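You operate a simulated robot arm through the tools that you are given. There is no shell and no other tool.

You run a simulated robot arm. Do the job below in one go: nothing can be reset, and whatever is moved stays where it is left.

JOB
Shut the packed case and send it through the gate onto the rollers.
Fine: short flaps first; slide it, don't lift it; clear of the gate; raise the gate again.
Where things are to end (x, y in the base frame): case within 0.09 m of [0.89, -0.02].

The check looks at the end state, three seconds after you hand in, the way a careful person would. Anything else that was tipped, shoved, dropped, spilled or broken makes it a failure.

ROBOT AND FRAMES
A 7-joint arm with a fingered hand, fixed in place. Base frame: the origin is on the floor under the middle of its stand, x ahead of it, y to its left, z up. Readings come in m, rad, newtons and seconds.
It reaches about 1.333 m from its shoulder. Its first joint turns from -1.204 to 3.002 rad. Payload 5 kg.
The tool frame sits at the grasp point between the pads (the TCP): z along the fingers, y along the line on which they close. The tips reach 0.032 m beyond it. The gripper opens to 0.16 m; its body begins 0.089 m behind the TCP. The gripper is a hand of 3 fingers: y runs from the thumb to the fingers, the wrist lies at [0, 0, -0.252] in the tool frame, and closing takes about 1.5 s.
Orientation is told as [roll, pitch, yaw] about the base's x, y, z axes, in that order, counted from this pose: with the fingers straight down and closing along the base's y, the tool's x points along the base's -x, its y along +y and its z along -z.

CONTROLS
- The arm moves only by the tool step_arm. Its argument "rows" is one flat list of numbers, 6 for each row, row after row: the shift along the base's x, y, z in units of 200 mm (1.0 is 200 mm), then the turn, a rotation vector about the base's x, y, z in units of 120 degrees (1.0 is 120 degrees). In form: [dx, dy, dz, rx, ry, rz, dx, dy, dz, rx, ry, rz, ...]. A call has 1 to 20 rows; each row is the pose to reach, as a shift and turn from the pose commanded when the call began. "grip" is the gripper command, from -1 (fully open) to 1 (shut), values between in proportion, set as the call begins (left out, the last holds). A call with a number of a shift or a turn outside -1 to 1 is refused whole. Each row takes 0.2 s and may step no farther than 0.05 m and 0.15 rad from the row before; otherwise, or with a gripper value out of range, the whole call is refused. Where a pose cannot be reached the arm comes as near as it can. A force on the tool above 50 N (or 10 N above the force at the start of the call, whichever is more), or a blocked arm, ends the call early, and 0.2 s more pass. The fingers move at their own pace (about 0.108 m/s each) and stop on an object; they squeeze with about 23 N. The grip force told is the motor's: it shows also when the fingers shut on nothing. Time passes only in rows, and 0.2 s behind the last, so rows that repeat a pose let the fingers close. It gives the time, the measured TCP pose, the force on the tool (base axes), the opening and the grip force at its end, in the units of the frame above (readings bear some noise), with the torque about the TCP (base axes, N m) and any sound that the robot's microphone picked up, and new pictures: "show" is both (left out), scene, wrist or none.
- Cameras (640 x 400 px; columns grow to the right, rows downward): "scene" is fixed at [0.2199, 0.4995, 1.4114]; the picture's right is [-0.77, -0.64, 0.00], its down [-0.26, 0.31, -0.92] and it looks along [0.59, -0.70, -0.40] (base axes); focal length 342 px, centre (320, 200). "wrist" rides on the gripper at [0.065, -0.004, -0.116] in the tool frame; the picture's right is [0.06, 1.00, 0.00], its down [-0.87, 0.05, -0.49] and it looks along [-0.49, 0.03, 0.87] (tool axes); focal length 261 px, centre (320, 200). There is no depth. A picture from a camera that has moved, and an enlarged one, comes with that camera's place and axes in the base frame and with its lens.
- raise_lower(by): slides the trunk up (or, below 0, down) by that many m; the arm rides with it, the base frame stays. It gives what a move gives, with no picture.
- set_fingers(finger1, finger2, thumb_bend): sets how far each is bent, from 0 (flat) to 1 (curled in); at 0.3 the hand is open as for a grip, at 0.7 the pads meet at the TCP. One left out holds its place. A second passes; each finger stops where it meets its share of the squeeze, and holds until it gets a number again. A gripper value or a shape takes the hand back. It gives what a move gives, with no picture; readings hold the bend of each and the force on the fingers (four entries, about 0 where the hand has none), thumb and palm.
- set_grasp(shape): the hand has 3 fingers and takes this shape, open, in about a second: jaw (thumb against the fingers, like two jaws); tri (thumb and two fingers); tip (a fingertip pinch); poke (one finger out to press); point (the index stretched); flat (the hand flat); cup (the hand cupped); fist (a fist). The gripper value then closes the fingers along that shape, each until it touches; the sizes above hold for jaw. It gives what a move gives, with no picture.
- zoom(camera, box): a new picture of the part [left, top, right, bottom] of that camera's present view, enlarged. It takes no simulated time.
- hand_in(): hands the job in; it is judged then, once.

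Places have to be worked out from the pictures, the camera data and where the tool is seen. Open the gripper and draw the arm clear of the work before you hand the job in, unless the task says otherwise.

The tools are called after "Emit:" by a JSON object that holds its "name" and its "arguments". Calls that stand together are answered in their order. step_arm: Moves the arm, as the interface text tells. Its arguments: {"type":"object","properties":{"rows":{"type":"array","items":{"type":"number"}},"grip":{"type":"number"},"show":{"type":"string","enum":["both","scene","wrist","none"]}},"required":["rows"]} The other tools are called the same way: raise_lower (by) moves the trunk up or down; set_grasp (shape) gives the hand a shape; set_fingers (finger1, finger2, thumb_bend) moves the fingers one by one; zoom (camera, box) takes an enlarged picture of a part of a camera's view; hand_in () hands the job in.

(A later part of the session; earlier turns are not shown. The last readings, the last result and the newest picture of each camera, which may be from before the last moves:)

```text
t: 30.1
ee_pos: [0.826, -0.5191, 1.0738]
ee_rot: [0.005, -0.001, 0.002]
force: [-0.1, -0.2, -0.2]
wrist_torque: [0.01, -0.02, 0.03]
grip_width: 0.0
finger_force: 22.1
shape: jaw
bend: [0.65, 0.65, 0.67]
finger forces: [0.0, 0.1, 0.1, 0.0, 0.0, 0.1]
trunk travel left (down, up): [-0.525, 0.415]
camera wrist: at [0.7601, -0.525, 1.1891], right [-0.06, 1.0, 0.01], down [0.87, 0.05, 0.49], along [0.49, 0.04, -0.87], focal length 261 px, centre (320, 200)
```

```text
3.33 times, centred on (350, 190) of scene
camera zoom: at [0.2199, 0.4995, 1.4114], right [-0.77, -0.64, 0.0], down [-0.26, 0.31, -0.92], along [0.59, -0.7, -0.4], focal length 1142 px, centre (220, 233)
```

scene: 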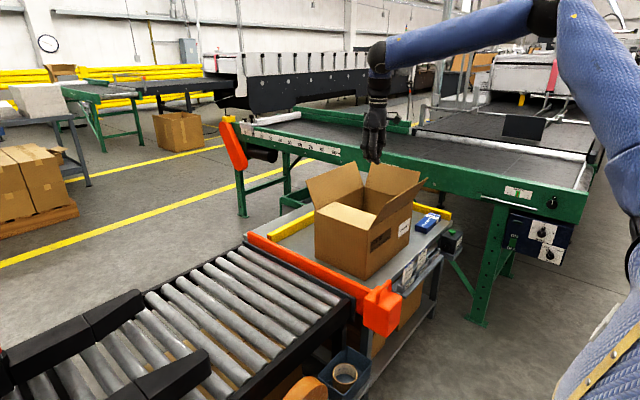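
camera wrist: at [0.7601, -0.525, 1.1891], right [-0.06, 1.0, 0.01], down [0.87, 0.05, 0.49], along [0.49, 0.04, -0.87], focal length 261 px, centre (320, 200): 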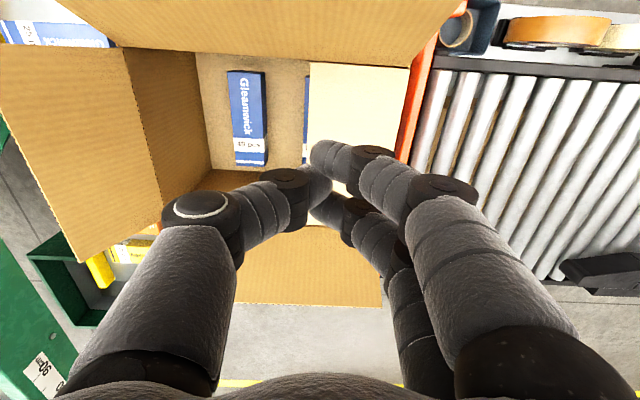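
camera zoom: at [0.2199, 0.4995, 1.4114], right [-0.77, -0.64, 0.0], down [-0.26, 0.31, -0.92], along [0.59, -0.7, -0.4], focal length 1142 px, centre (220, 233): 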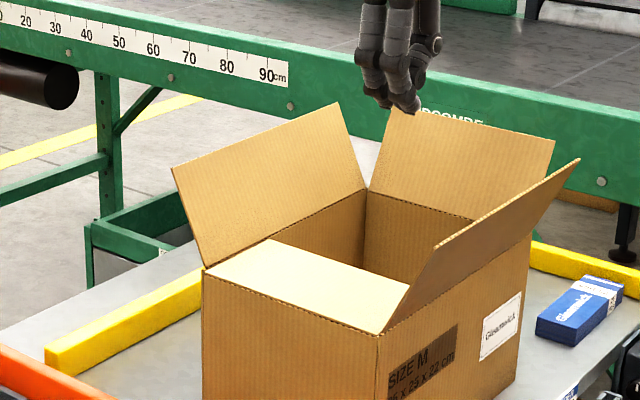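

The flap stays folded. Next is the −y short flap, so I'll move over the top to y≈−0.95 at z 1.07.

Emit:
{"name": "step_arm", "arguments": {"rows": [0.03, -0.2, 0.03, 0, 0, 0, 0.06, -0.4, 0.05, 0, 0, 0, 0.09, -0.6, 0.05, 0, 0, 0, 0.12, -0.8, 0.05, 0, 0, 0, 0.15, -1.0, 0.05, 0, 0, 0], "show": "none"}}

Emit:
{"name": "step_arm", "arguments": {"rows": [0, -0.2, 0, 0, 0, 0, 0, -0.4, 0, 0, 0, 0, 0, -0.6, 0, 0, 0, 0, 0, -0.8, 0, 0, 0, 0, 0, -1.0, 0, 0, 0, 0], "show": "both"}}

```text
t: 31.3
ee_pos: [0.8574, -0.7205, 1.0815]
ee_rot: [0.005, -0.001, 0.002]
force: [0.4, -1.2, -0.7]
wrist_torque: [0.02, 0.04, -0.03]
grip_width: 0.0
finger_force: 23.0
shape: jaw
bend: [0.65, 0.65, 0.67]
finger forces: [0.0, 0.0, 0.0, 0.1, 0.0, 0.1]
trunk travel left (down, up): [-0.525, 0.415]
```

```text
t: 32.5
ee_pos: [0.8562, -0.9221, 1.0779]
ee_rot: [0.008, 0.004, -0.002]
force: [0.7, -0.8, -0.5]
wrist_torque: [0.12, 0.11, -0.02]
grip_width: 0.0002
finger_force: 22.6
shape: jaw
bend: [0.65, 0.65, 0.67]
finger forces: [0.0, 0.1, 0.1, 0.0, 0.0, 0.0]
out of reach, approached as far as the arm can: row 2, 3, 4
trunk travel left (down, up): [-0.525, 0.415]
camera wrist: at [0.7911, -0.928, 1.1943], right [-0.06, 1.0, 0.01], down [0.87, 0.05, 0.49], along [0.49, 0.04, -0.87], focal length 261 px, centre (320, 200)
```

scene: 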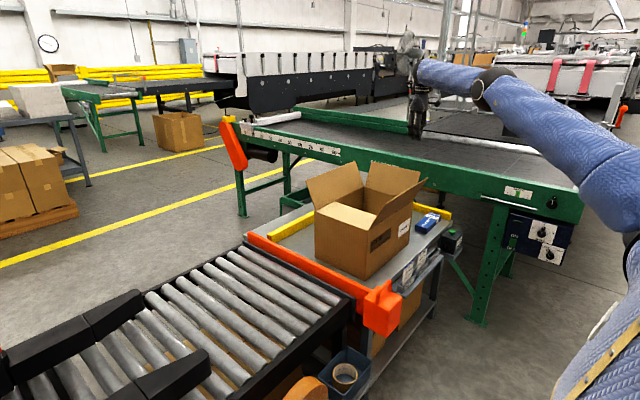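
wrist: 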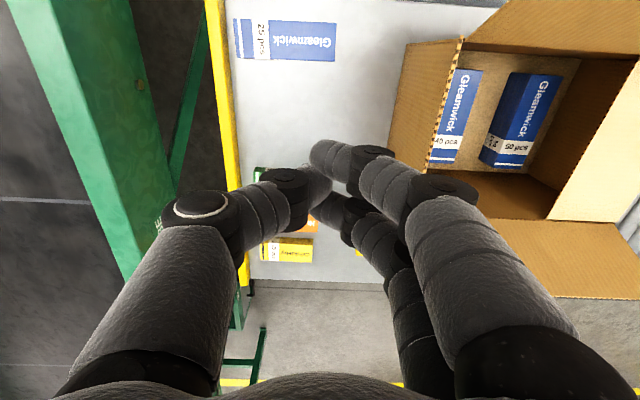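

I can see the −y flap's edge (tip near y −0.81) right of the fingers, and other small cartons lie farther away on the bench. I'll lower beside the flap to z≈0.90.

Emit:
{"name": "step_arm", "arguments": {"rows": [0, -0.03, -0.2, 0, 0, 0, 0, -0.05, -0.4, 0, 0, 0, 0, -0.05, -0.6, 0, 0, 0, 0, -0.05, -0.8, 0, 0, 0, 0, -0.05, -0.89, 0, 0, 0], "show": "both"}}

```text
t: 33.7
ee_pos: [0.8558, -0.9299, 0.9064]
ee_rot: [0.006, -0.003, 0.002]
force: [-0.1, -0.5, -0.7]
wrist_torque: [0.0, -0.03, 0.02]
grip_width: 0.0
finger_force: 23.0
shape: jaw
bend: [0.65, 0.65, 0.67]
finger forces: [0.1, 0.1, 0.0, 0.1, 0.0, 0.0]
trunk travel left (down, up): [-0.525, 0.415]
camera wrist: at [0.7891, -0.9358, 1.0209], right [-0.06, 1.0, 0.01], down [0.87, 0.05, 0.49], along [0.49, 0.04, -0.87], focal length 261 px, centre (320, 200)
```

scene: 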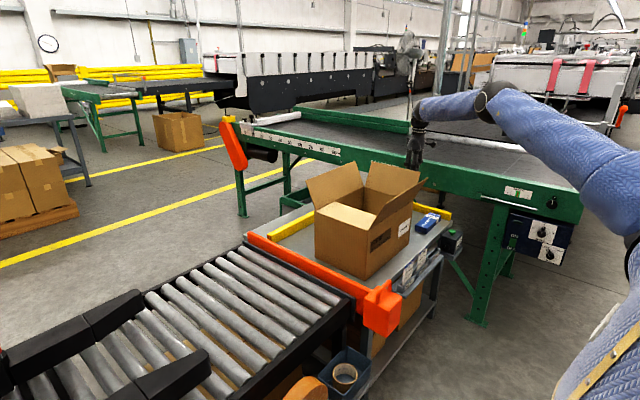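
wrist: 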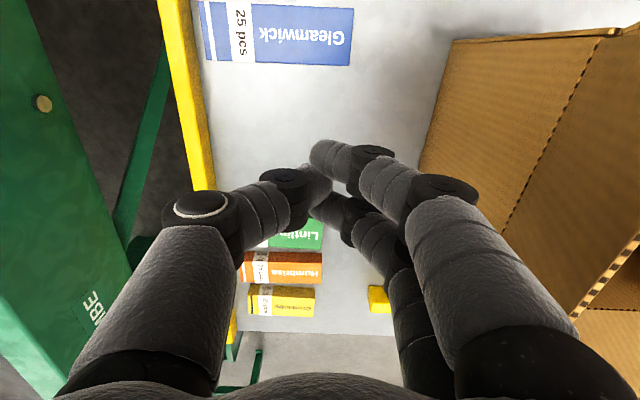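

Now I'll sweep toward +y to fold the −y short flap in.

Emit:
{"name": "step_arm", "arguments": {"rows": [0, 0.15, 0, 0, 0, 0, 0, 0.3, 0, 0, 0, 0, 0, 0.45, 0, 0, 0, 0, 0, 0.6, 0, 0, 0, 0, 0, 0.75, 0, 0, 0, 0, 0, 0.9, -0.03, 0, 0, 0], "show": "none"}}

Emit:
{"name": "step_arm", "arguments": {"rows": [0, 0.12, 0, 0, 0, 0, 0, 0.24, 0, 0, 0, 0, 0, 0.36, 0, 0, 0, 0, 0, 0.42, -0.04, 0, 0, 0, 0, 0.42, -0.08, 0, 0, 0], "show": "both"}}

Emit:
{"name": "zoom", "arguments": {"camera": "scene", "box": [260, 130, 440, 250]}}

```text
t: 35.1
ee_pos: [0.8555, -0.7493, 0.8995]
ee_rot: [0.007, -0.001, 0.003]
force: [-0.7, 0.5, -0.2]
wrist_torque: [0.01, 0.02, 0.01]
grip_width: 0.0
finger_force: 22.8
shape: jaw
bend: [0.65, 0.65, 0.67]
finger forces: [0.0, 0.0, 0.0, 0.1, 0.0, 0.1]
trunk travel left (down, up): [-0.525, 0.415]
```

```text
t: 36.3
ee_pos: [0.8558, -0.6661, 0.8848]
ee_rot: [0.006, -0.002, 0.002]
force: [0.5, -0.2, 0.5]
wrist_torque: [-0.01, -0.03, 0.01]
grip_width: 0.0
finger_force: 22.9
shape: jaw
bend: [0.65, 0.65, 0.67]
finger forces: [0.1, 0.0, 0.0, 0.0, 0.1, 0.0]
trunk travel left (down, up): [-0.525, 0.415]
camera wrist: at [0.7899, -0.6712, 0.9988], right [-0.06, 1.0, 0.01], down [0.87, 0.05, 0.49], along [0.49, 0.04, -0.87], focal length 261 px, centre (320, 200)
```

scene: 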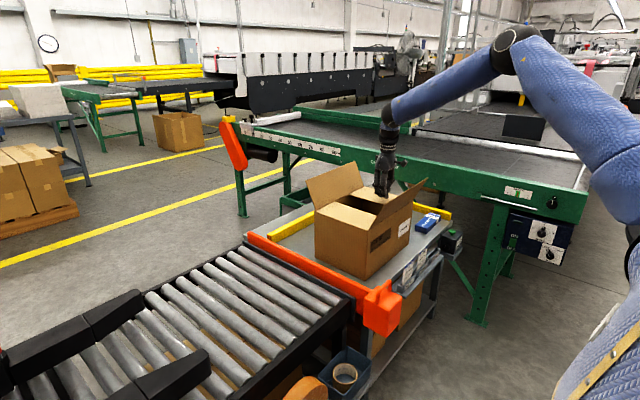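
wrist: 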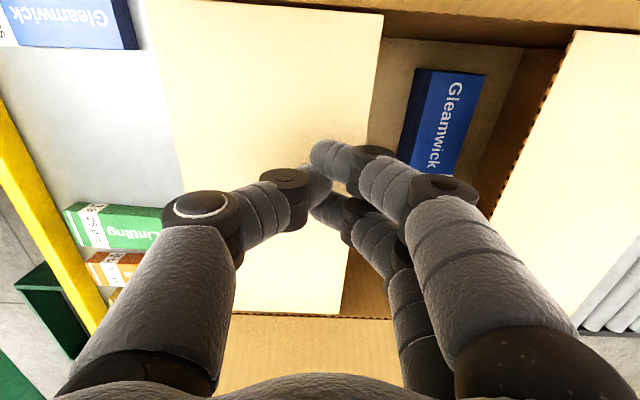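

```text
3.33 times, centred on (350, 190) of scene
camera zoom: at [0.2199, 0.4995, 1.4114], right [-0.77, -0.64, 0.0], down [-0.26, 0.31, -0.92], along [0.59, -0.7, -0.4], focal length 1142 px, centre (220, 233)
```

zoom: 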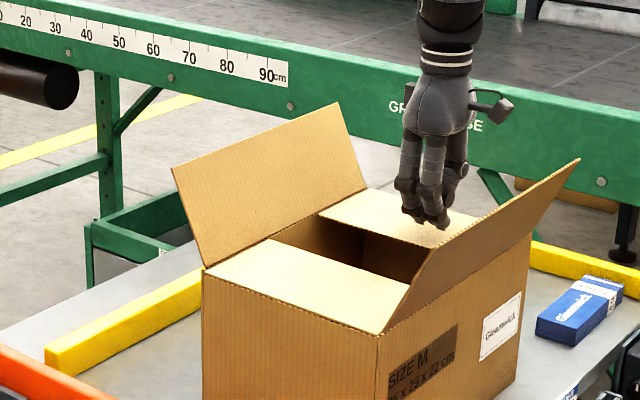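

Both short flaps are down and staying. For the far long flap (+x, tip near x 1.05, z 0.955) I'll rise, pitch the fingers forward about 40° and reach over it.

Emit:
{"name": "step_arm", "arguments": {"rows": [0, 0, 0.2, 0, 0, 0, 0, 0, 0.4, 0, 0, 0, 0, 0.1, 0.6, 0, -0.067, 0, 0, 0.2, 0.8, 0, -0.133, 0, 0, 0.35, 0.95, 0, -0.2, 0, 0, 0.55, 1.0, 0, -0.267, 0, 0, 0.75, 1.0, 0, -0.333, 0], "show": "both"}}

```text
t: 37.9
ee_pos: [0.8559, -0.5164, 1.0861]
ee_rot: [0.005, -0.701, 0.0]
force: [-0.1, -0.2, 1.3]
wrist_torque: [0.0, -0.01, -0.02]
grip_width: 0.0
finger_force: 22.2
shape: jaw
bend: [0.65, 0.65, 0.67]
finger forces: [0.0, 0.0, 0.1, 0.1, 0.0, 0.0]
trunk travel left (down, up): [-0.525, 0.415]
camera wrist: at [0.7306, -0.5205, 1.1308], right [-0.05, 1.0, -0.04], down [0.35, 0.05, 0.94], along [0.94, 0.04, -0.35], focal length 261 px, centre (320, 200)
```

scene: 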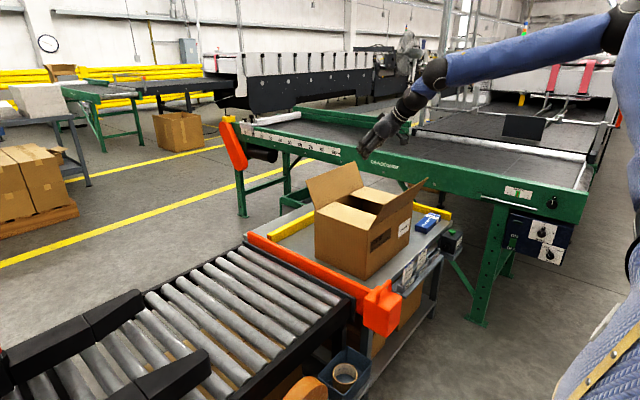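
wrist: 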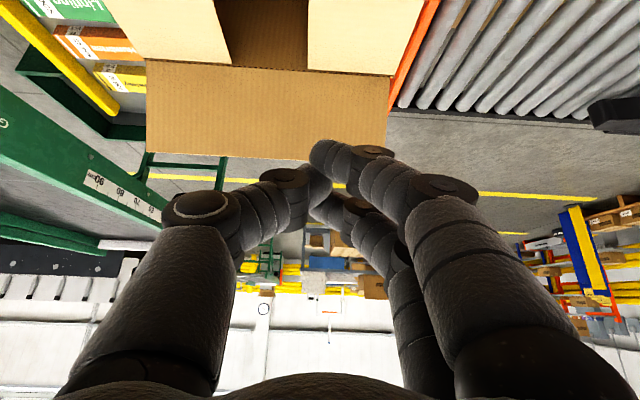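

Pitch achieved. I'll extend over the far flap at z≈1.07.

Emit:
{"name": "step_arm", "arguments": {"rows": [0.2, 0, 0, 0, 0, 0, 0.4, 0, 0, 0, 0, 0, 0.6, 0, 0, 0, 0, 0, 0.8, 0, -0.03, 0, 0, 0, 1.0, 0, -0.06, 0, 0, 0], "show": "none"}}

Emit:
{"name": "step_arm", "arguments": {"rows": [0.15, 0, 0, 0, 0, 0, 0.3, 0, 0, 0, 0, 0], "show": "both"}}

```text
t: 39.1
ee_pos: [1.0564, -0.5152, 1.0696]
ee_rot: [0.005, -0.697, 0.001]
force: [0.7, -0.1, -0.6]
wrist_torque: [0.0, 0.04, 0.0]
grip_width: 0.0001
finger_force: 22.6
shape: jaw
bend: [0.65, 0.65, 0.67]
finger forces: [0.1, 0.1, 0.0, 0.0, 0.0, 0.0]
trunk travel left (down, up): [-0.525, 0.415]
```

```text
t: 39.7
ee_pos: [1.1148, -0.5175, 1.0707]
ee_rot: [0.006, -0.699, -0.001]
force: [-0.4, 0.2, 0.4]
wrist_torque: [-0.02, 0.04, -0.01]
grip_width: 0.0
finger_force: 22.8
shape: jaw
bend: [0.65, 0.65, 0.67]
finger forces: [0.0, 0.0, 0.0, 0.0, 0.0, 0.0]
trunk travel left (down, up): [-0.525, 0.415]
camera wrist: at [0.99, -0.523, 1.1172], right [-0.05, 1.0, -0.04], down [0.35, 0.05, 0.94], along [0.94, 0.03, -0.35], focal length 261 px, centre (320, 200)
```

scene: 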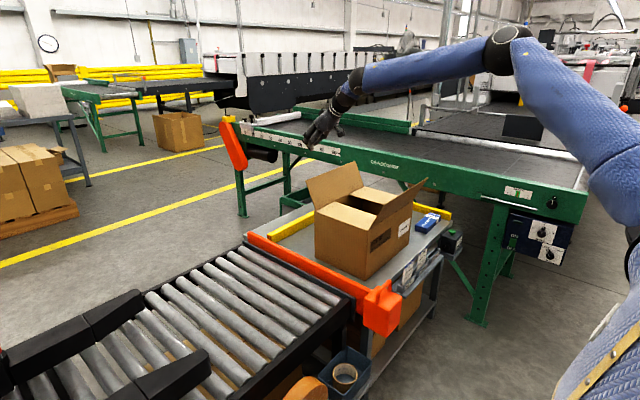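
wrist: 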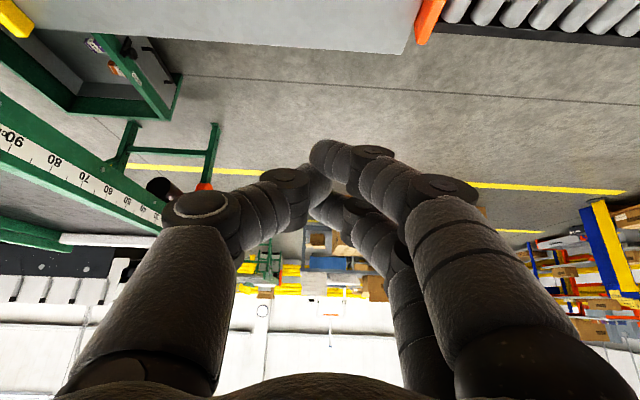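

Reach is fine at x 1.115. I'll lower behind the flap now, edging slightly farther out for clearance.

Emit:
{"name": "step_arm", "arguments": {"rows": [0.1, 0, -0.1, 0, 0, 0, 0.1, 0, -0.25, 0, 0, 0, 0.1, 0, -0.4, 0, 0, 0, 0.1, 0, -0.55, 0, 0, 0, 0.1, 0, -0.65, 0, 0, 0], "show": "both"}}

Emit:
{"name": "zoom", "arguments": {"camera": "scene", "box": [260, 130, 440, 250]}}

```text
t: 40.9
ee_pos: [1.1349, -0.5156, 0.942]
ee_rot: [0.005, -0.697, 0.001]
force: [-0.1, 0.8, 0.0]
wrist_torque: [0.0, 0.01, 0.02]
grip_width: 0.0001
finger_force: 22.8
shape: jaw
bend: [0.65, 0.65, 0.67]
finger forces: [0.1, 0.0, 0.0, 0.0, 0.0, 0.0]
trunk travel left (down, up): [-0.525, 0.415]
camera wrist: at [1.0108, -0.5219, 0.9878], right [-0.05, 1.0, -0.04], down [0.35, 0.05, 0.94], along [0.94, 0.04, -0.35], focal length 261 px, centre (320, 200)
```

scene: 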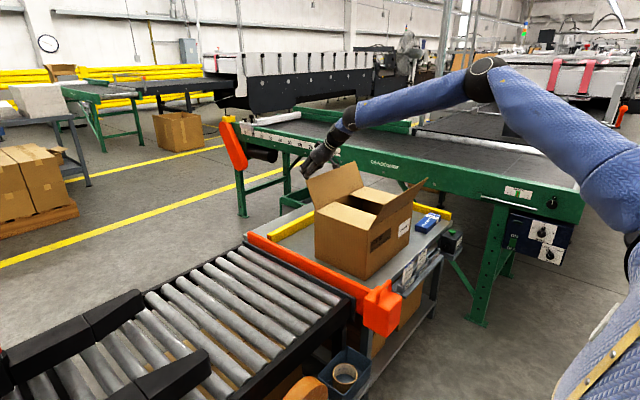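
wrist: 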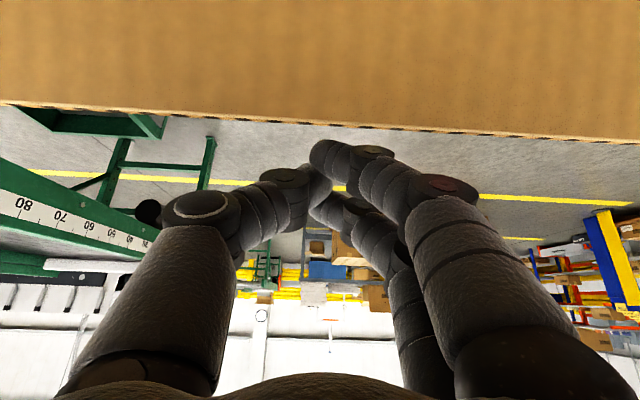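

```text
3.33 times, centred on (350, 190) of scene
camera zoom: at [0.2199, 0.4995, 1.4114], right [-0.77, -0.64, 0.0], down [-0.26, 0.31, -0.92], along [0.59, -0.7, -0.4], focal length 1142 px, centre (220, 233)
```

zoom: 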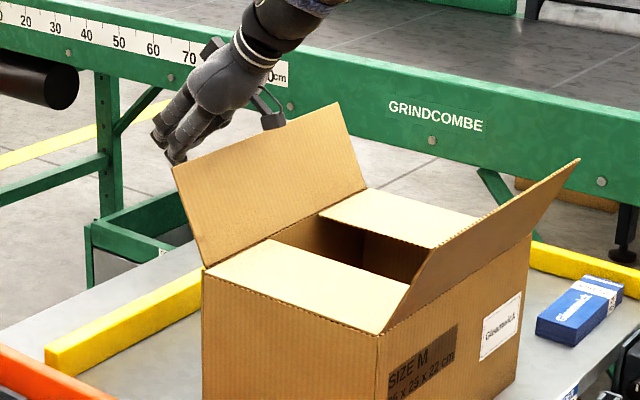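

The fingertips are behind the flap edge. I'll pull slowly toward −x to start folding it.

Emit:
{"name": "step_arm", "arguments": {"rows": [-0.13, 0, 0, 0, 0, 0, -0.26, 0, 0, 0, 0, 0, -0.39, 0, 0, 0, 0, 0, -0.52, 0, 0, 0, 0, 0], "show": "both"}}

Emit:
{"name": "zoom", "arguments": {"camera": "scene", "box": [260, 130, 440, 250]}}

```text
t: 41.9
ee_pos: [1.0303, -0.5168, 0.9429]
ee_rot: [0.005, -0.699, 0.002]
force: [-0.5, -0.2, 0.3]
wrist_torque: [0.02, 0.01, 0.01]
grip_width: 0.0003
finger_force: 23.6
shape: jaw
bend: [0.65, 0.65, 0.67]
finger forces: [0.0, 0.0, 0.0, 0.1, 0.0, 0.0]
trunk travel left (down, up): [-0.525, 0.415]
camera wrist: at [0.9053, -0.5214, 0.9883], right [-0.05, 1.0, -0.04], down [0.35, 0.05, 0.94], along [0.94, 0.04, -0.35], focal length 261 px, centre (320, 200)
```

scene: 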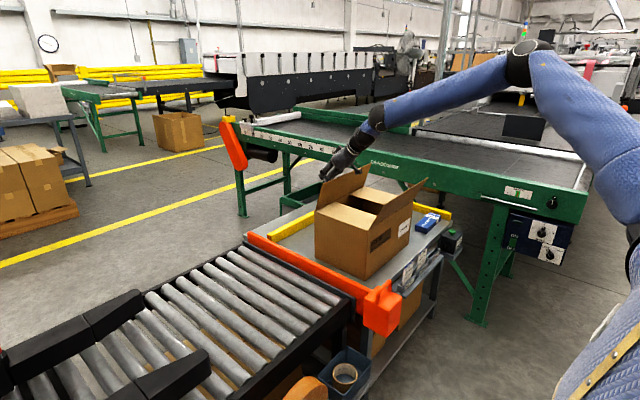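
wrist: 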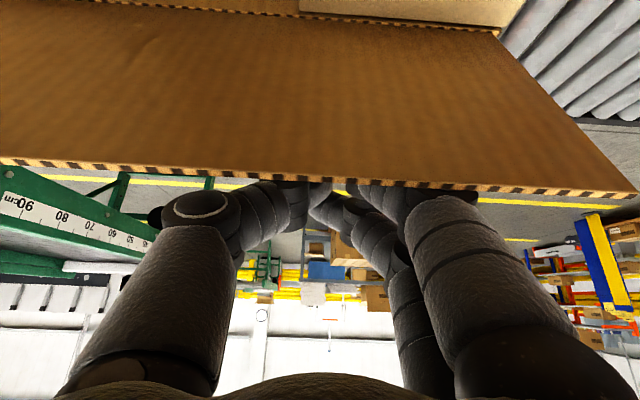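

```text
3.33 times, centred on (350, 190) of scene
camera zoom: at [0.2199, 0.4995, 1.4114], right [-0.77, -0.64, 0.0], down [-0.26, 0.31, -0.92], along [0.59, -0.7, -0.4], focal length 1142 px, centre (220, 233)
```

zoom: 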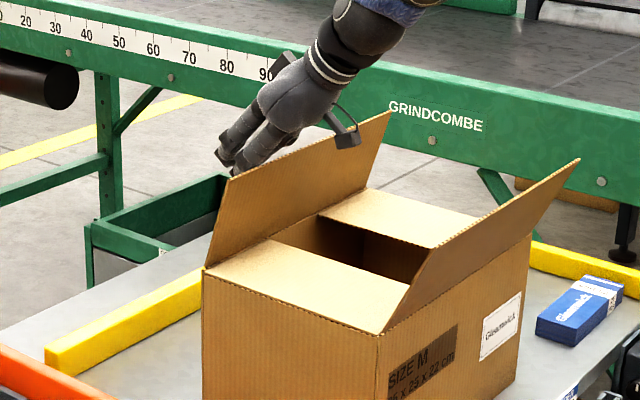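

The flap is near vertical with negligible force. I'll continue the pull and curve down to lay it flat.

Emit:
{"name": "step_arm", "arguments": {"rows": [-0.13, 0, 0, 0, 0, 0, -0.26, 0, 0, 0, 0, 0, -0.38, 0, 0, 0, 0, 0, -0.46, 0, -0.06, 0, 0, 0, -0.53, 0, -0.13, 0, 0, 0], "show": "both"}}

Emit:
{"name": "zoom", "arguments": {"camera": "scene", "box": [260, 130, 440, 250]}}

```text
t: 43.1
ee_pos: [0.9256, -0.5164, 0.9149]
ee_rot: [0.006, -0.698, 0.003]
force: [0.8, 0.0, 0.4]
wrist_torque: [0.02, 0.01, -0.01]
grip_width: 0.0001
finger_force: 22.8
shape: jaw
bend: [0.65, 0.65, 0.67]
finger forces: [0.1, 0.0, 0.0, 0.0, 0.0, 0.0]
trunk travel left (down, up): [-0.525, 0.415]
camera wrist: at [0.8004, -0.5221, 0.9617], right [-0.05, 1.0, -0.04], down [0.35, 0.05, 0.94], along [0.94, 0.04, -0.35], focal length 261 px, centre (320, 200)
```

scene: 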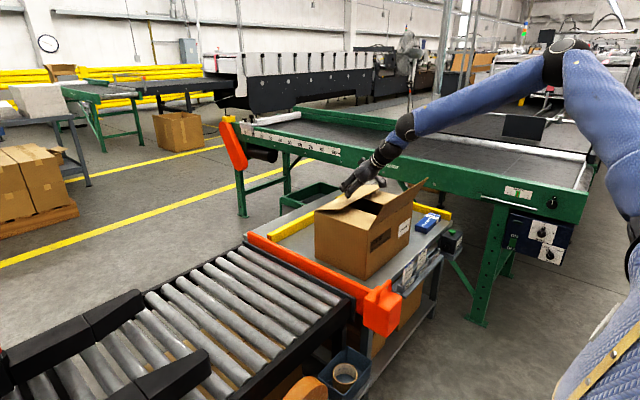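
wrist: 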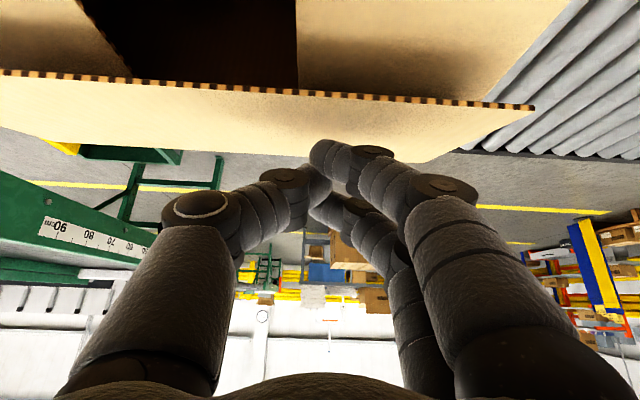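

```text
3.33 times, centred on (350, 190) of scene
camera zoom: at [0.2199, 0.4995, 1.4114], right [-0.77, -0.64, 0.0], down [-0.26, 0.31, -0.92], along [0.59, -0.7, -0.4], focal length 1142 px, centre (220, 233)
```

zoom: 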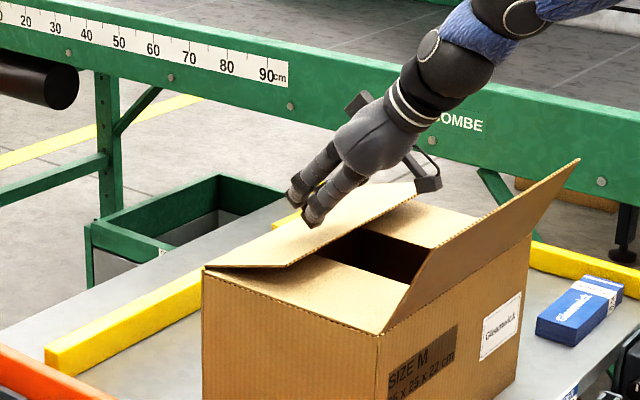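

The flap is leaning well inward. I'll press it down the last bit.

Emit:
{"name": "step_arm", "arguments": {"rows": [-0.02, 0, -0.06, 0, 0, 0, -0.04, 0, -0.12, 0, 0, 0, -0.05, 0, -0.165, 0, 0, 0], "show": "both"}}

Emit:
{"name": "zoom", "arguments": {"camera": "scene", "box": [260, 130, 440, 250]}}

```text
t: 43.9
ee_pos: [0.9145, -0.5163, 0.8817]
ee_rot: [0.005, -0.698, 0.0]
force: [0.0, 0.3, 0.0]
wrist_torque: [-0.01, 0.0, 0.0]
grip_width: 0.0001
finger_force: 23.0
shape: jaw
bend: [0.65, 0.65, 0.67]
finger forces: [0.0, 0.0, 0.1, 0.1, 0.1, 0.0]
trunk travel left (down, up): [-0.525, 0.415]
camera wrist: at [0.7905, -0.522, 0.9287], right [-0.05, 1.0, -0.04], down [0.35, 0.05, 0.94], along [0.94, 0.04, -0.35], focal length 261 px, centre (320, 200)
```

scene: 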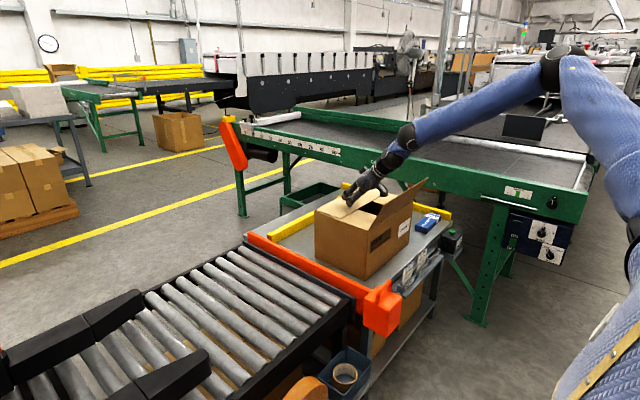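
wrist: 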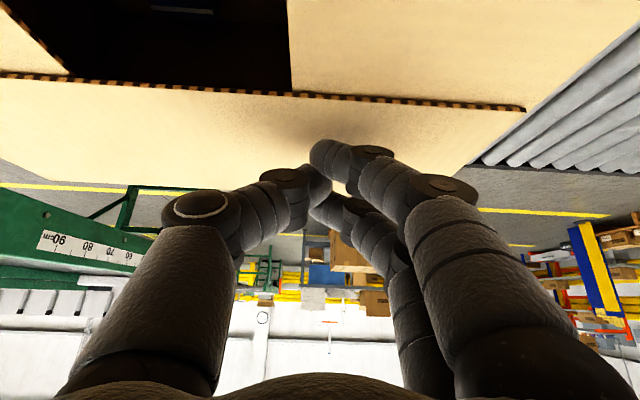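

```text
3.33 times, centred on (350, 190) of scene
camera zoom: at [0.2199, 0.4995, 1.4114], right [-0.77, -0.64, 0.0], down [-0.26, 0.31, -0.92], along [0.59, -0.7, -0.4], focal length 1142 px, centre (220, 233)
```

zoom: 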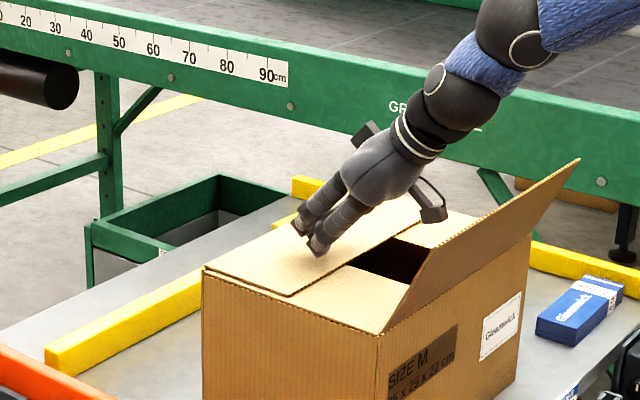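

It's nearly flat. I'll press a few millimetres more, watching the force.

Emit:
{"name": "step_arm", "arguments": {"rows": [0, 0, -0.025, 0, 0, 0, 0, 0, -0.05, 0, 0, 0], "show": "both"}}

Emit:
{"name": "zoom", "arguments": {"camera": "scene", "box": [300, 150, 420, 240]}}

```text
t: 44.5
ee_pos: [0.9161, -0.5149, 0.8784]
ee_rot: [0.005, -0.706, 0.002]
force: [0.8, 1.1, 20.4]
wrist_torque: [0.03, -0.08, 0.01]
grip_width: 0.0
finger_force: 23.4
shape: jaw
bend: [0.67, 0.65, 0.67]
finger forces: [34.3, 0.0, 0.1, 0.0, 0.0, 0.0]
trunk travel left (down, up): [-0.525, 0.415]
camera wrist: at [0.7913, -0.5204, 0.9232], right [-0.05, 1.0, -0.04], down [0.34, 0.05, 0.94], along [0.94, 0.04, -0.35], focal length 261 px, centre (320, 200)
```

scene: 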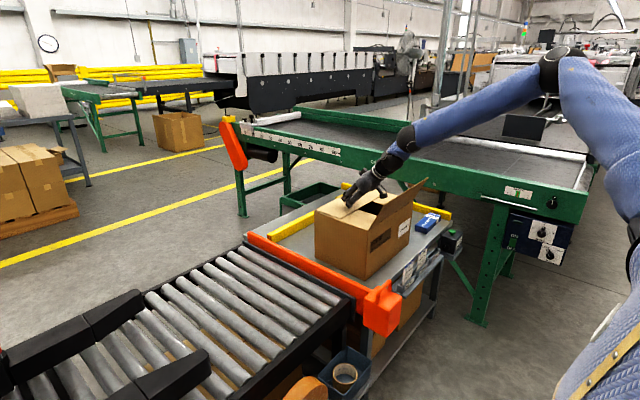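
wrist: 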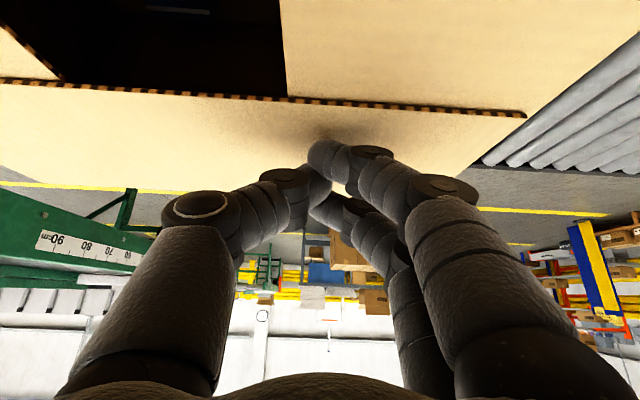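

```text
4.44 times, centred on (360, 195) of scene
camera zoom: at [0.2199, 0.4995, 1.4114], right [-0.77, -0.64, 0.0], down [-0.26, 0.31, -0.92], along [0.59, -0.7, -0.4], focal length 1522 px, centre (142, 222)
```

zoom: 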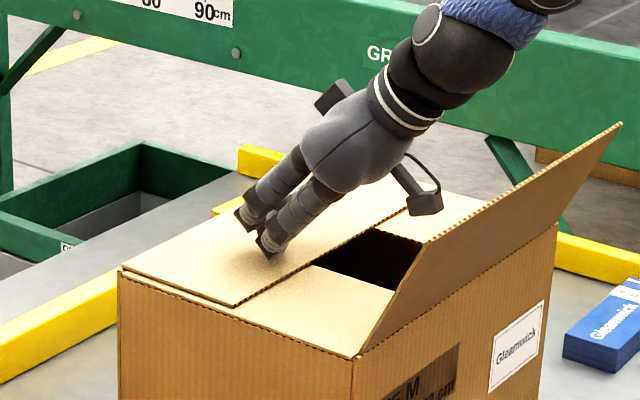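

It's flat, with about 20 N of contact. Now I'll rise, level the hand and head back toward the near side for the −x flap.

Emit:
{"name": "step_arm", "arguments": {"rows": [0, 0, 0.15, 0, 0, 0, 0, 0, 0.35, 0, 0, 0, 0, 0, 0.55, 0, 0.067, 0, -0.1, 0, 0.75, 0, 0.133, 0, -0.25, -0.1, 0.9, 0, 0.2, 0, -0.45, -0.15, 0.98, 0, 0.267, 0, -0.65, -0.2, 1, 0, 0.335, 0], "show": "both"}}

Emit:
{"name": "zoom", "arguments": {"camera": "scene", "box": [300, 150, 420, 240]}}

```text
t: 46.1
ee_pos: [0.7848, -0.5543, 1.0713]
ee_rot: [0.005, 0.006, 0.002]
force: [0.6, 0.3, -0.4]
wrist_torque: [-0.01, 0.01, 0.0]
grip_width: 0.0002
finger_force: 22.9
shape: jaw
bend: [0.66, 0.65, 0.67]
finger forces: [0.0, 0.0, 0.1, 0.0, 0.0, 0.1]
trunk travel left (down, up): [-0.525, 0.415]
camera wrist: at [0.7207, -0.5595, 1.1873], right [-0.06, 1.0, 0.01], down [0.87, 0.05, 0.49], along [0.49, 0.04, -0.87], focal length 261 px, centre (320, 200)
```

scene: 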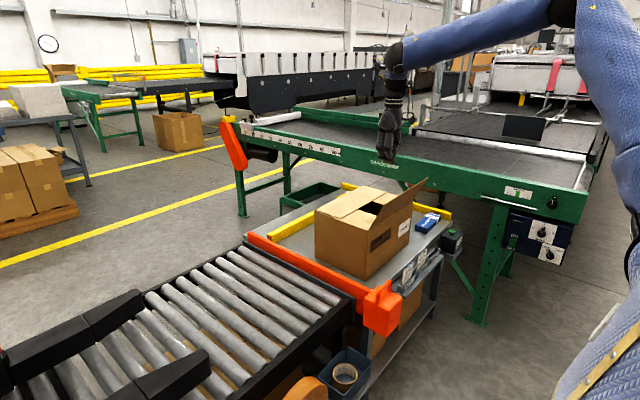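
wrist: 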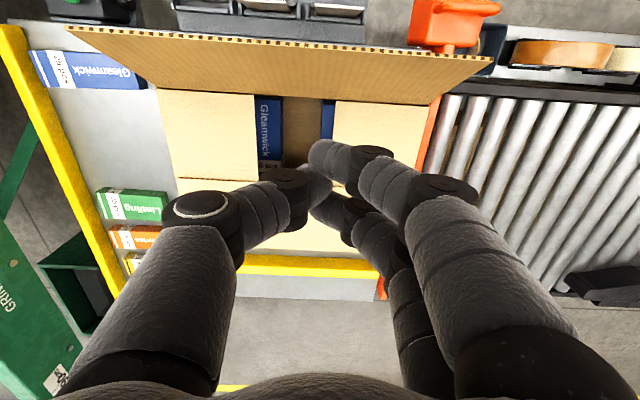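

```text
4.44 times, centred on (360, 195) of scene
camera zoom: at [0.2199, 0.4995, 1.4114], right [-0.77, -0.64, 0.0], down [-0.26, 0.31, -0.92], along [0.59, -0.7, -0.4], focal length 1522 px, centre (142, 222)
```

zoom: 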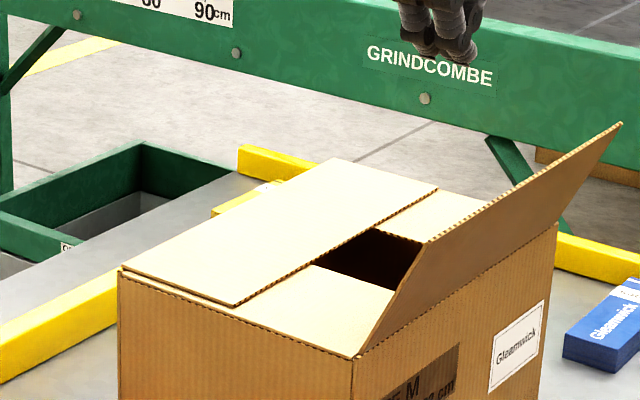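

The far flap is lying flat. I'll move to the near side (x≈0.60) at height, then descend outside the −x flap.

Emit:
{"name": "step_arm", "arguments": {"rows": [-0.2, -0.03, 0, 0, 0, 0, -0.4, -0.06, 0, 0, 0, 0, -0.6, -0.09, 0, 0, 0, 0, -0.8, -0.12, 0, 0, 0, 0, -0.95, -0.15, -0.1, 0, 0, 0], "show": "none"}}

Emit:
{"name": "step_arm", "arguments": {"rows": [0, 0, -0.2, 0, 0, 0, 0, 0, -0.4, 0, 0, 0, 0, 0, -0.6, 0, 0, 0, 0, 0, -0.76, 0, 0, 0], "show": "both"}}

```text
t: 47.3
ee_pos: [0.5945, -0.5874, 1.0523]
ee_rot: [0.005, 0.005, 0.003]
force: [0.2, 0.7, -0.3]
wrist_torque: [0.02, -0.01, 0.0]
grip_width: 0.0001
finger_force: 22.5
shape: jaw
bend: [0.66, 0.65, 0.67]
finger forces: [0.0, 0.0, 0.0, 0.1, 0.0, 0.0]
trunk travel left (down, up): [-0.525, 0.415]
```

```text
t: 48.3
ee_pos: [0.5957, -0.5856, 0.9011]
ee_rot: [0.003, 0.002, 0.002]
force: [0.2, 0.2, -0.5]
wrist_torque: [0.0, 0.0, 0.05]
grip_width: 0.0
finger_force: 23.0
shape: jaw
bend: [0.66, 0.65, 0.67]
finger forces: [0.0, 0.0, 0.0, 0.1, 0.0, 0.0]
trunk travel left (down, up): [-0.525, 0.415]
camera wrist: at [0.5305, -0.5908, 1.0162], right [-0.06, 1.0, 0.01], down [0.87, 0.05, 0.49], along [0.49, 0.04, -0.87], focal length 261 px, centre (320, 200)
```

scene: 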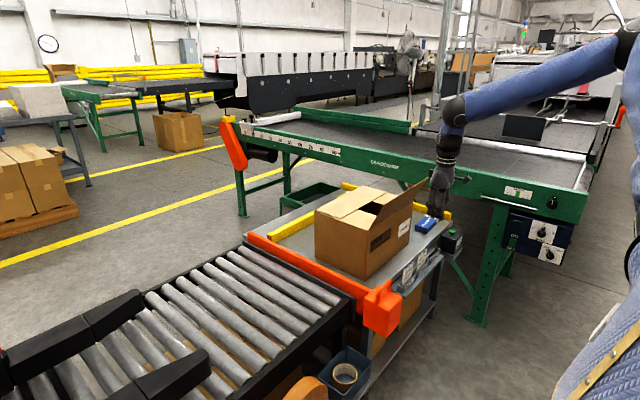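
wrist: 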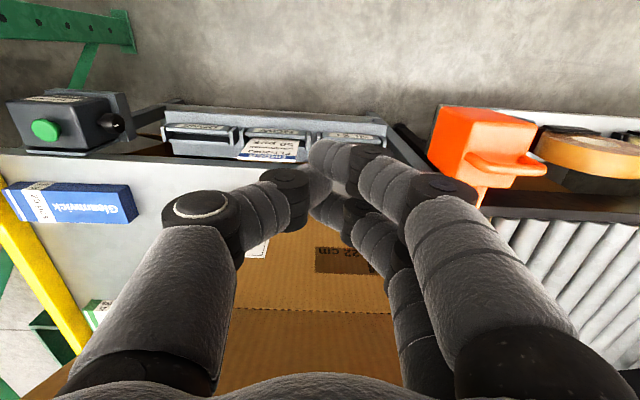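

I'm outside the near flap. I'll sweep toward +x to fold it.

Emit:
{"name": "step_arm", "arguments": {"rows": [0.15, 0, 0, 0, 0, 0, 0.3, 0, 0, 0, 0, 0, 0.45, 0, 0, 0, 0, 0, 0.6, 0, 0, 0, 0, 0, 0.75, 0, 0, 0, 0, 0, 0.9, 0, 0, 0, 0, 0], "show": "both"}}

Emit:
{"name": "zoom", "arguments": {"camera": "scene", "box": [300, 150, 420, 240]}}

```text
t: 49.7
ee_pos: [0.777, -0.5839, 0.9013]
ee_rot: [0.005, 0.002, 0.002]
force: [0.2, 0.1, -0.3]
wrist_torque: [-0.01, 0.02, -0.02]
grip_width: 0.0
finger_force: 23.6
shape: jaw
bend: [0.66, 0.65, 0.67]
finger forces: [0.0, 0.0, 0.0, 0.0, 0.0, 0.0]
trunk travel left (down, up): [-0.525, 0.415]
camera wrist: at [0.711, -0.5906, 1.016], right [-0.06, 1.0, 0.01], down [0.87, 0.05, 0.49], along [0.49, 0.04, -0.87], focal length 261 px, centre (320, 200)
```

scene: 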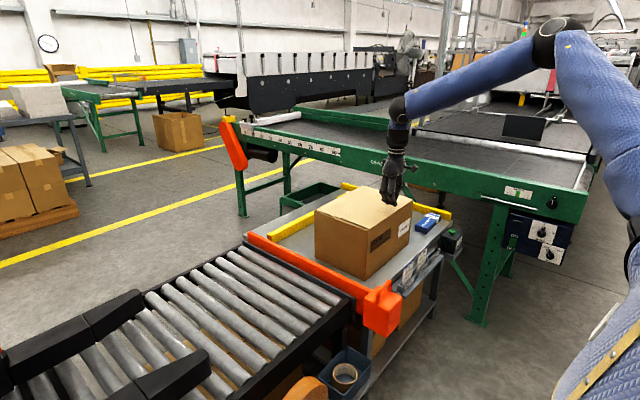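
wrist: 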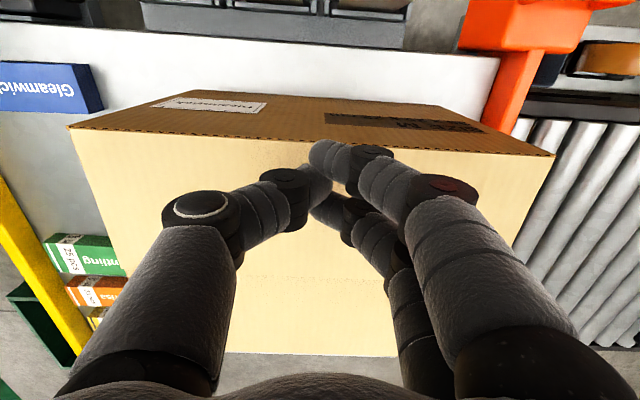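

```text
4.44 times, centred on (360, 195) of scene
camera zoom: at [0.2199, 0.4995, 1.4114], right [-0.77, -0.64, 0.0], down [-0.26, 0.31, -0.92], along [0.59, -0.7, -0.4], focal length 1522 px, centre (142, 222)
```

zoom: 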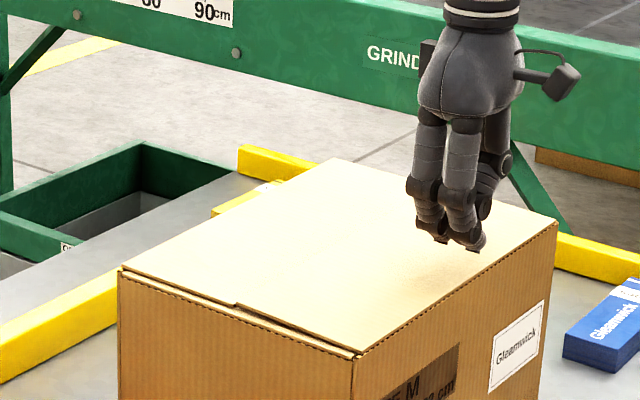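

The flap passed vertical and fell shut. I'll press it down near the seam to be sure.

Emit:
{"name": "step_arm", "arguments": {"rows": [0.15, 0, 0, 0, 0, 0, 0.3, 0, 0, 0, 0, 0, 0.4, 0, -0.03, 0, 0, 0, 0.4, 0, -0.06, 0, 0, 0, 0.4, 0, -0.09, 0, 0, 0, 0.4, 0, -0.11, 0, 0, 0], "show": "both"}}

Emit:
{"name": "zoom", "arguments": {"camera": "scene", "box": [300, 150, 420, 240]}}

```text
t: 51.1
ee_pos: [0.8553, -0.5866, 0.8793]
ee_rot: [0.004, 0.002, 0.001]
force: [0.1, -0.4, -0.5]
wrist_torque: [-0.02, 0.03, 0.01]
grip_width: 0.0
finger_force: 22.4
shape: jaw
bend: [0.66, 0.65, 0.67]
finger forces: [0.0, 0.0, 0.0, 0.0, 0.0, 0.0]
trunk travel left (down, up): [-0.525, 0.415]
camera wrist: at [0.7908, -0.5914, 0.9943], right [-0.06, 1.0, 0.01], down [0.87, 0.05, 0.49], along [0.49, 0.04, -0.87], focal length 261 px, centre (320, 200)
```

scene: 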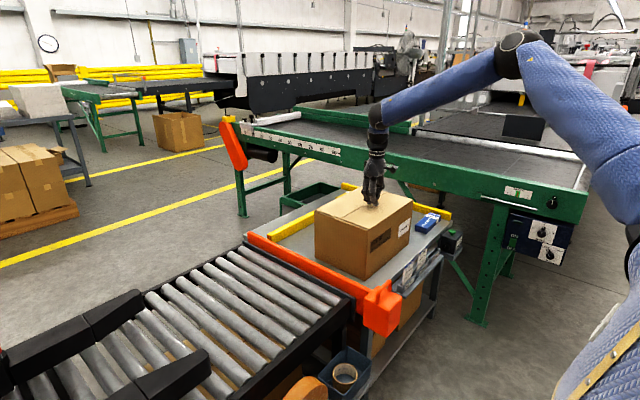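
wrist: 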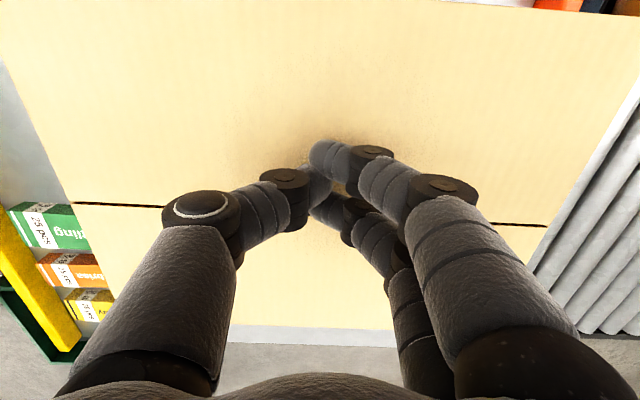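

```text
4.44 times, centred on (360, 195) of scene
camera zoom: at [0.2199, 0.4995, 1.4114], right [-0.77, -0.64, 0.0], down [-0.26, 0.31, -0.92], along [0.59, -0.7, -0.4], focal length 1522 px, centre (142, 222)
```

zoom: 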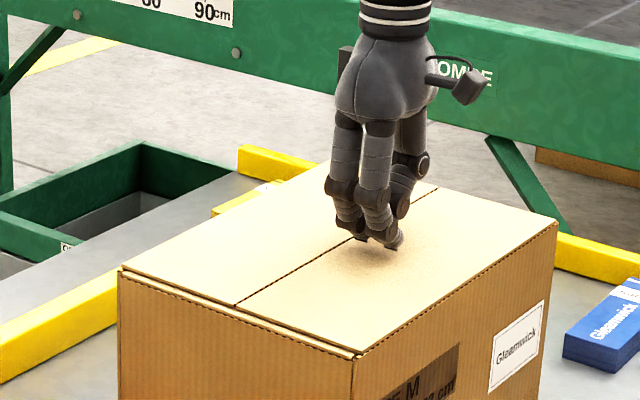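

The case is shut: all four flaps are flat with a clean seam. Next is the gate, so I'll rise and move over toward its handle near (0.64, −0.34).

Emit:
{"name": "step_arm", "arguments": {"rows": [0, 0, 0.2, 0, 0, 0, 0, 0, 0.4, 0, 0, 0, -0.1, 0.1, 0.55, 0, 0, 0, -0.25, 0.25, 0.6, 0, 0, 0, -0.4, 0.4, 0.6, 0, 0, 0, -0.55, 0.55, 0.6, 0, 0, 0, -0.7, 0.7, 0.6, 0, 0, 0, -0.85, 0.85, 0.6, 0, 0, 0, -1, 1, 0.6, 0, 0, 0], "show": "both"}}

```text
t: 53.1
ee_pos: [0.6545, -0.3871, 1.0008]
ee_rot: [0.004, 0.002, 0.0]
force: [-0.3, 0.4, 0.3]
wrist_torque: [-0.02, 0.01, -0.02]
grip_width: 0.0
finger_force: 22.8
shape: jaw
bend: [0.66, 0.65, 0.67]
finger forces: [0.1, 0.1, 0.0, 0.1, 0.0, 0.1]
trunk travel left (down, up): [-0.525, 0.415]
camera wrist: at [0.5894, -0.3907, 1.1151], right [-0.06, 1.0, 0.01], down [0.87, 0.05, 0.49], along [0.49, 0.04, -0.87], focal length 261 px, centre (320, 200)
```

scene: 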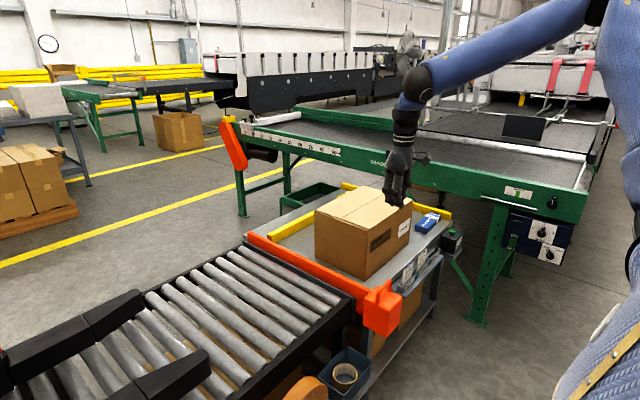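
wrist: 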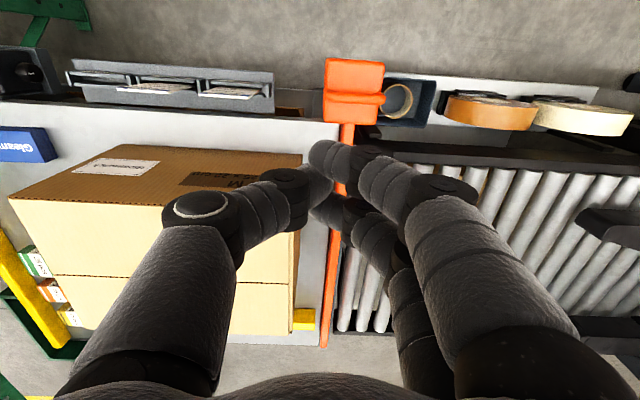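

I'll zoom on the gate handle and bar from this angle.

Emit:
{"name": "zoom", "arguments": {"camera": "wrist", "box": [290, 40, 440, 140]}}

Emit:
{"name": "zoom", "arguments": {"camera": "wrist", "box": [260, 270, 400, 370]}}

Emit:
{"name": "zoom", "arguments": {"camera": "scene", "box": [340, 265, 430, 345]}}

```text
4.00 times, centred on (365, 90) of wrist
camera zoom: at [0.5894, -0.3907, 1.1151], right [-0.06, 1.0, 0.01], down [0.87, 0.05, 0.49], along [0.49, 0.04, -0.87], focal length 1043 px, centre (140, 640)
```

zoom: 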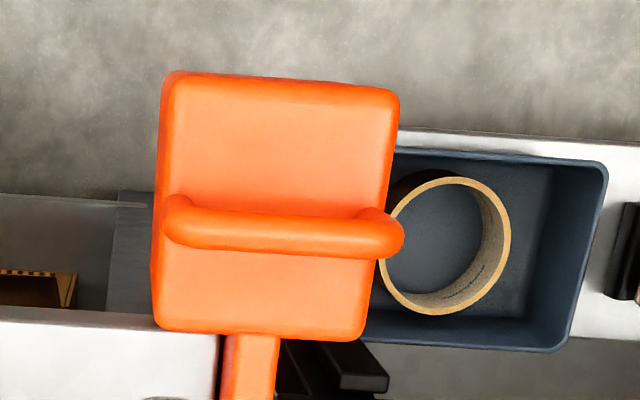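

```text
4.00 times, centred on (330, 320) of wrist
camera zoom: at [0.5894, -0.3907, 1.1151], right [-0.06, 1.0, 0.01], down [0.87, 0.05, 0.49], along [0.49, 0.04, -0.87], focal length 1043 px, centre (280, -280)
```

zoom: 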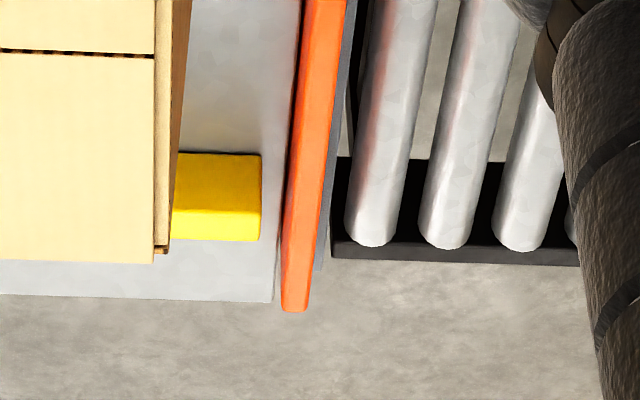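

```text
5.00 times, centred on (385, 305) of scene
camera zoom: at [0.2199, 0.4995, 1.4114], right [-0.77, -0.64, 0.0], down [-0.26, 0.31, -0.92], along [0.59, -0.7, -0.4], focal length 1713 px, centre (-5, -325)
```

zoom: 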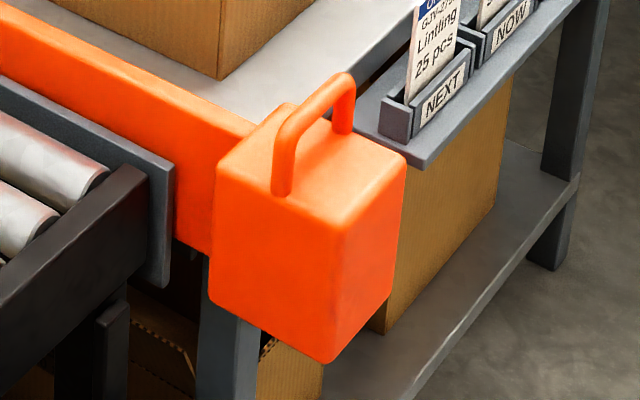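

The gate is one solid piece: a bar plus an end block with a handle rod along y, centred about (0.643, −0.33) with its top near z 0.705. I'll yaw the hand 90° so the jaws close along x across that rod, and open the fingers partway.

Emit:
{"name": "step_arm", "arguments": {"rows": [-0.01, 0.03, 0, 0, 0, 0.068, -0.02, 0.06, 0, 0, 0, 0.136, -0.03, 0.09, 0, 0, 0, 0.204, -0.04, 0.12, 0, 0, 0, 0.272, -0.05, 0.15, 0, 0, 0, 0.34, -0.055, 0.18, 0, 0, 0, 0.408, -0.055, 0.21, 0, 0, 0, 0.476, -0.055, 0.24, 0, 0, 0, 0.544, -0.055, 0.27, 0, 0, 0, 0.612, -0.055, 0.285, 0, 0, 0, 0.68, -0.055, 0.285, 0, 0, 0, 0.75], "grip": -0.2, "show": "both"}}

```text
t: 55.5
ee_pos: [0.6441, -0.3288, 0.9989]
ee_rot: [0.005, 0.005, 1.574]
force: [-0.5, -0.4, 0.0]
wrist_torque: [0.04, 0.0, 0.02]
grip_width: 0.0962
finger_force: 0.0
shape: jaw
bend: [0.71, 0.71, 0.7]
finger forces: [0.0, 0.0, 0.0, 0.1, 0.0, 0.0]
trunk travel left (down, up): [-0.525, 0.415]
camera wrist: at [0.6491, -0.3943, 1.1143], right [-1.0, -0.07, 0.01], down [-0.05, 0.87, 0.49], along [-0.04, 0.49, -0.87], focal length 261 px, centre (320, 200)
```

scene: 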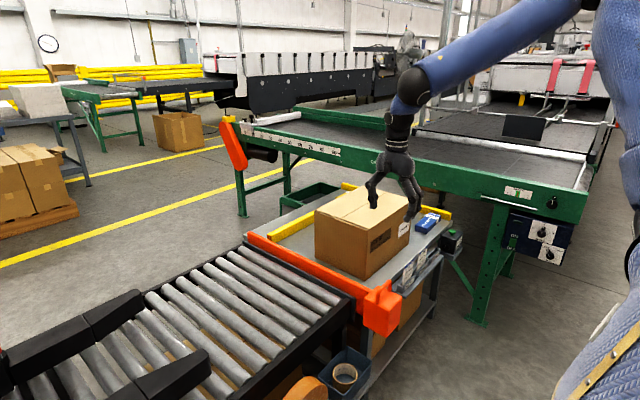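
wrist: 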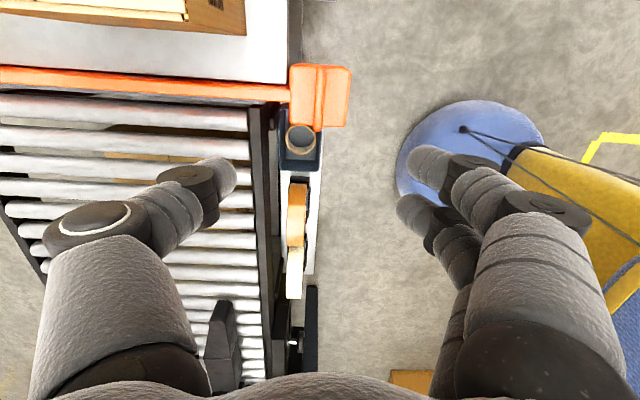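

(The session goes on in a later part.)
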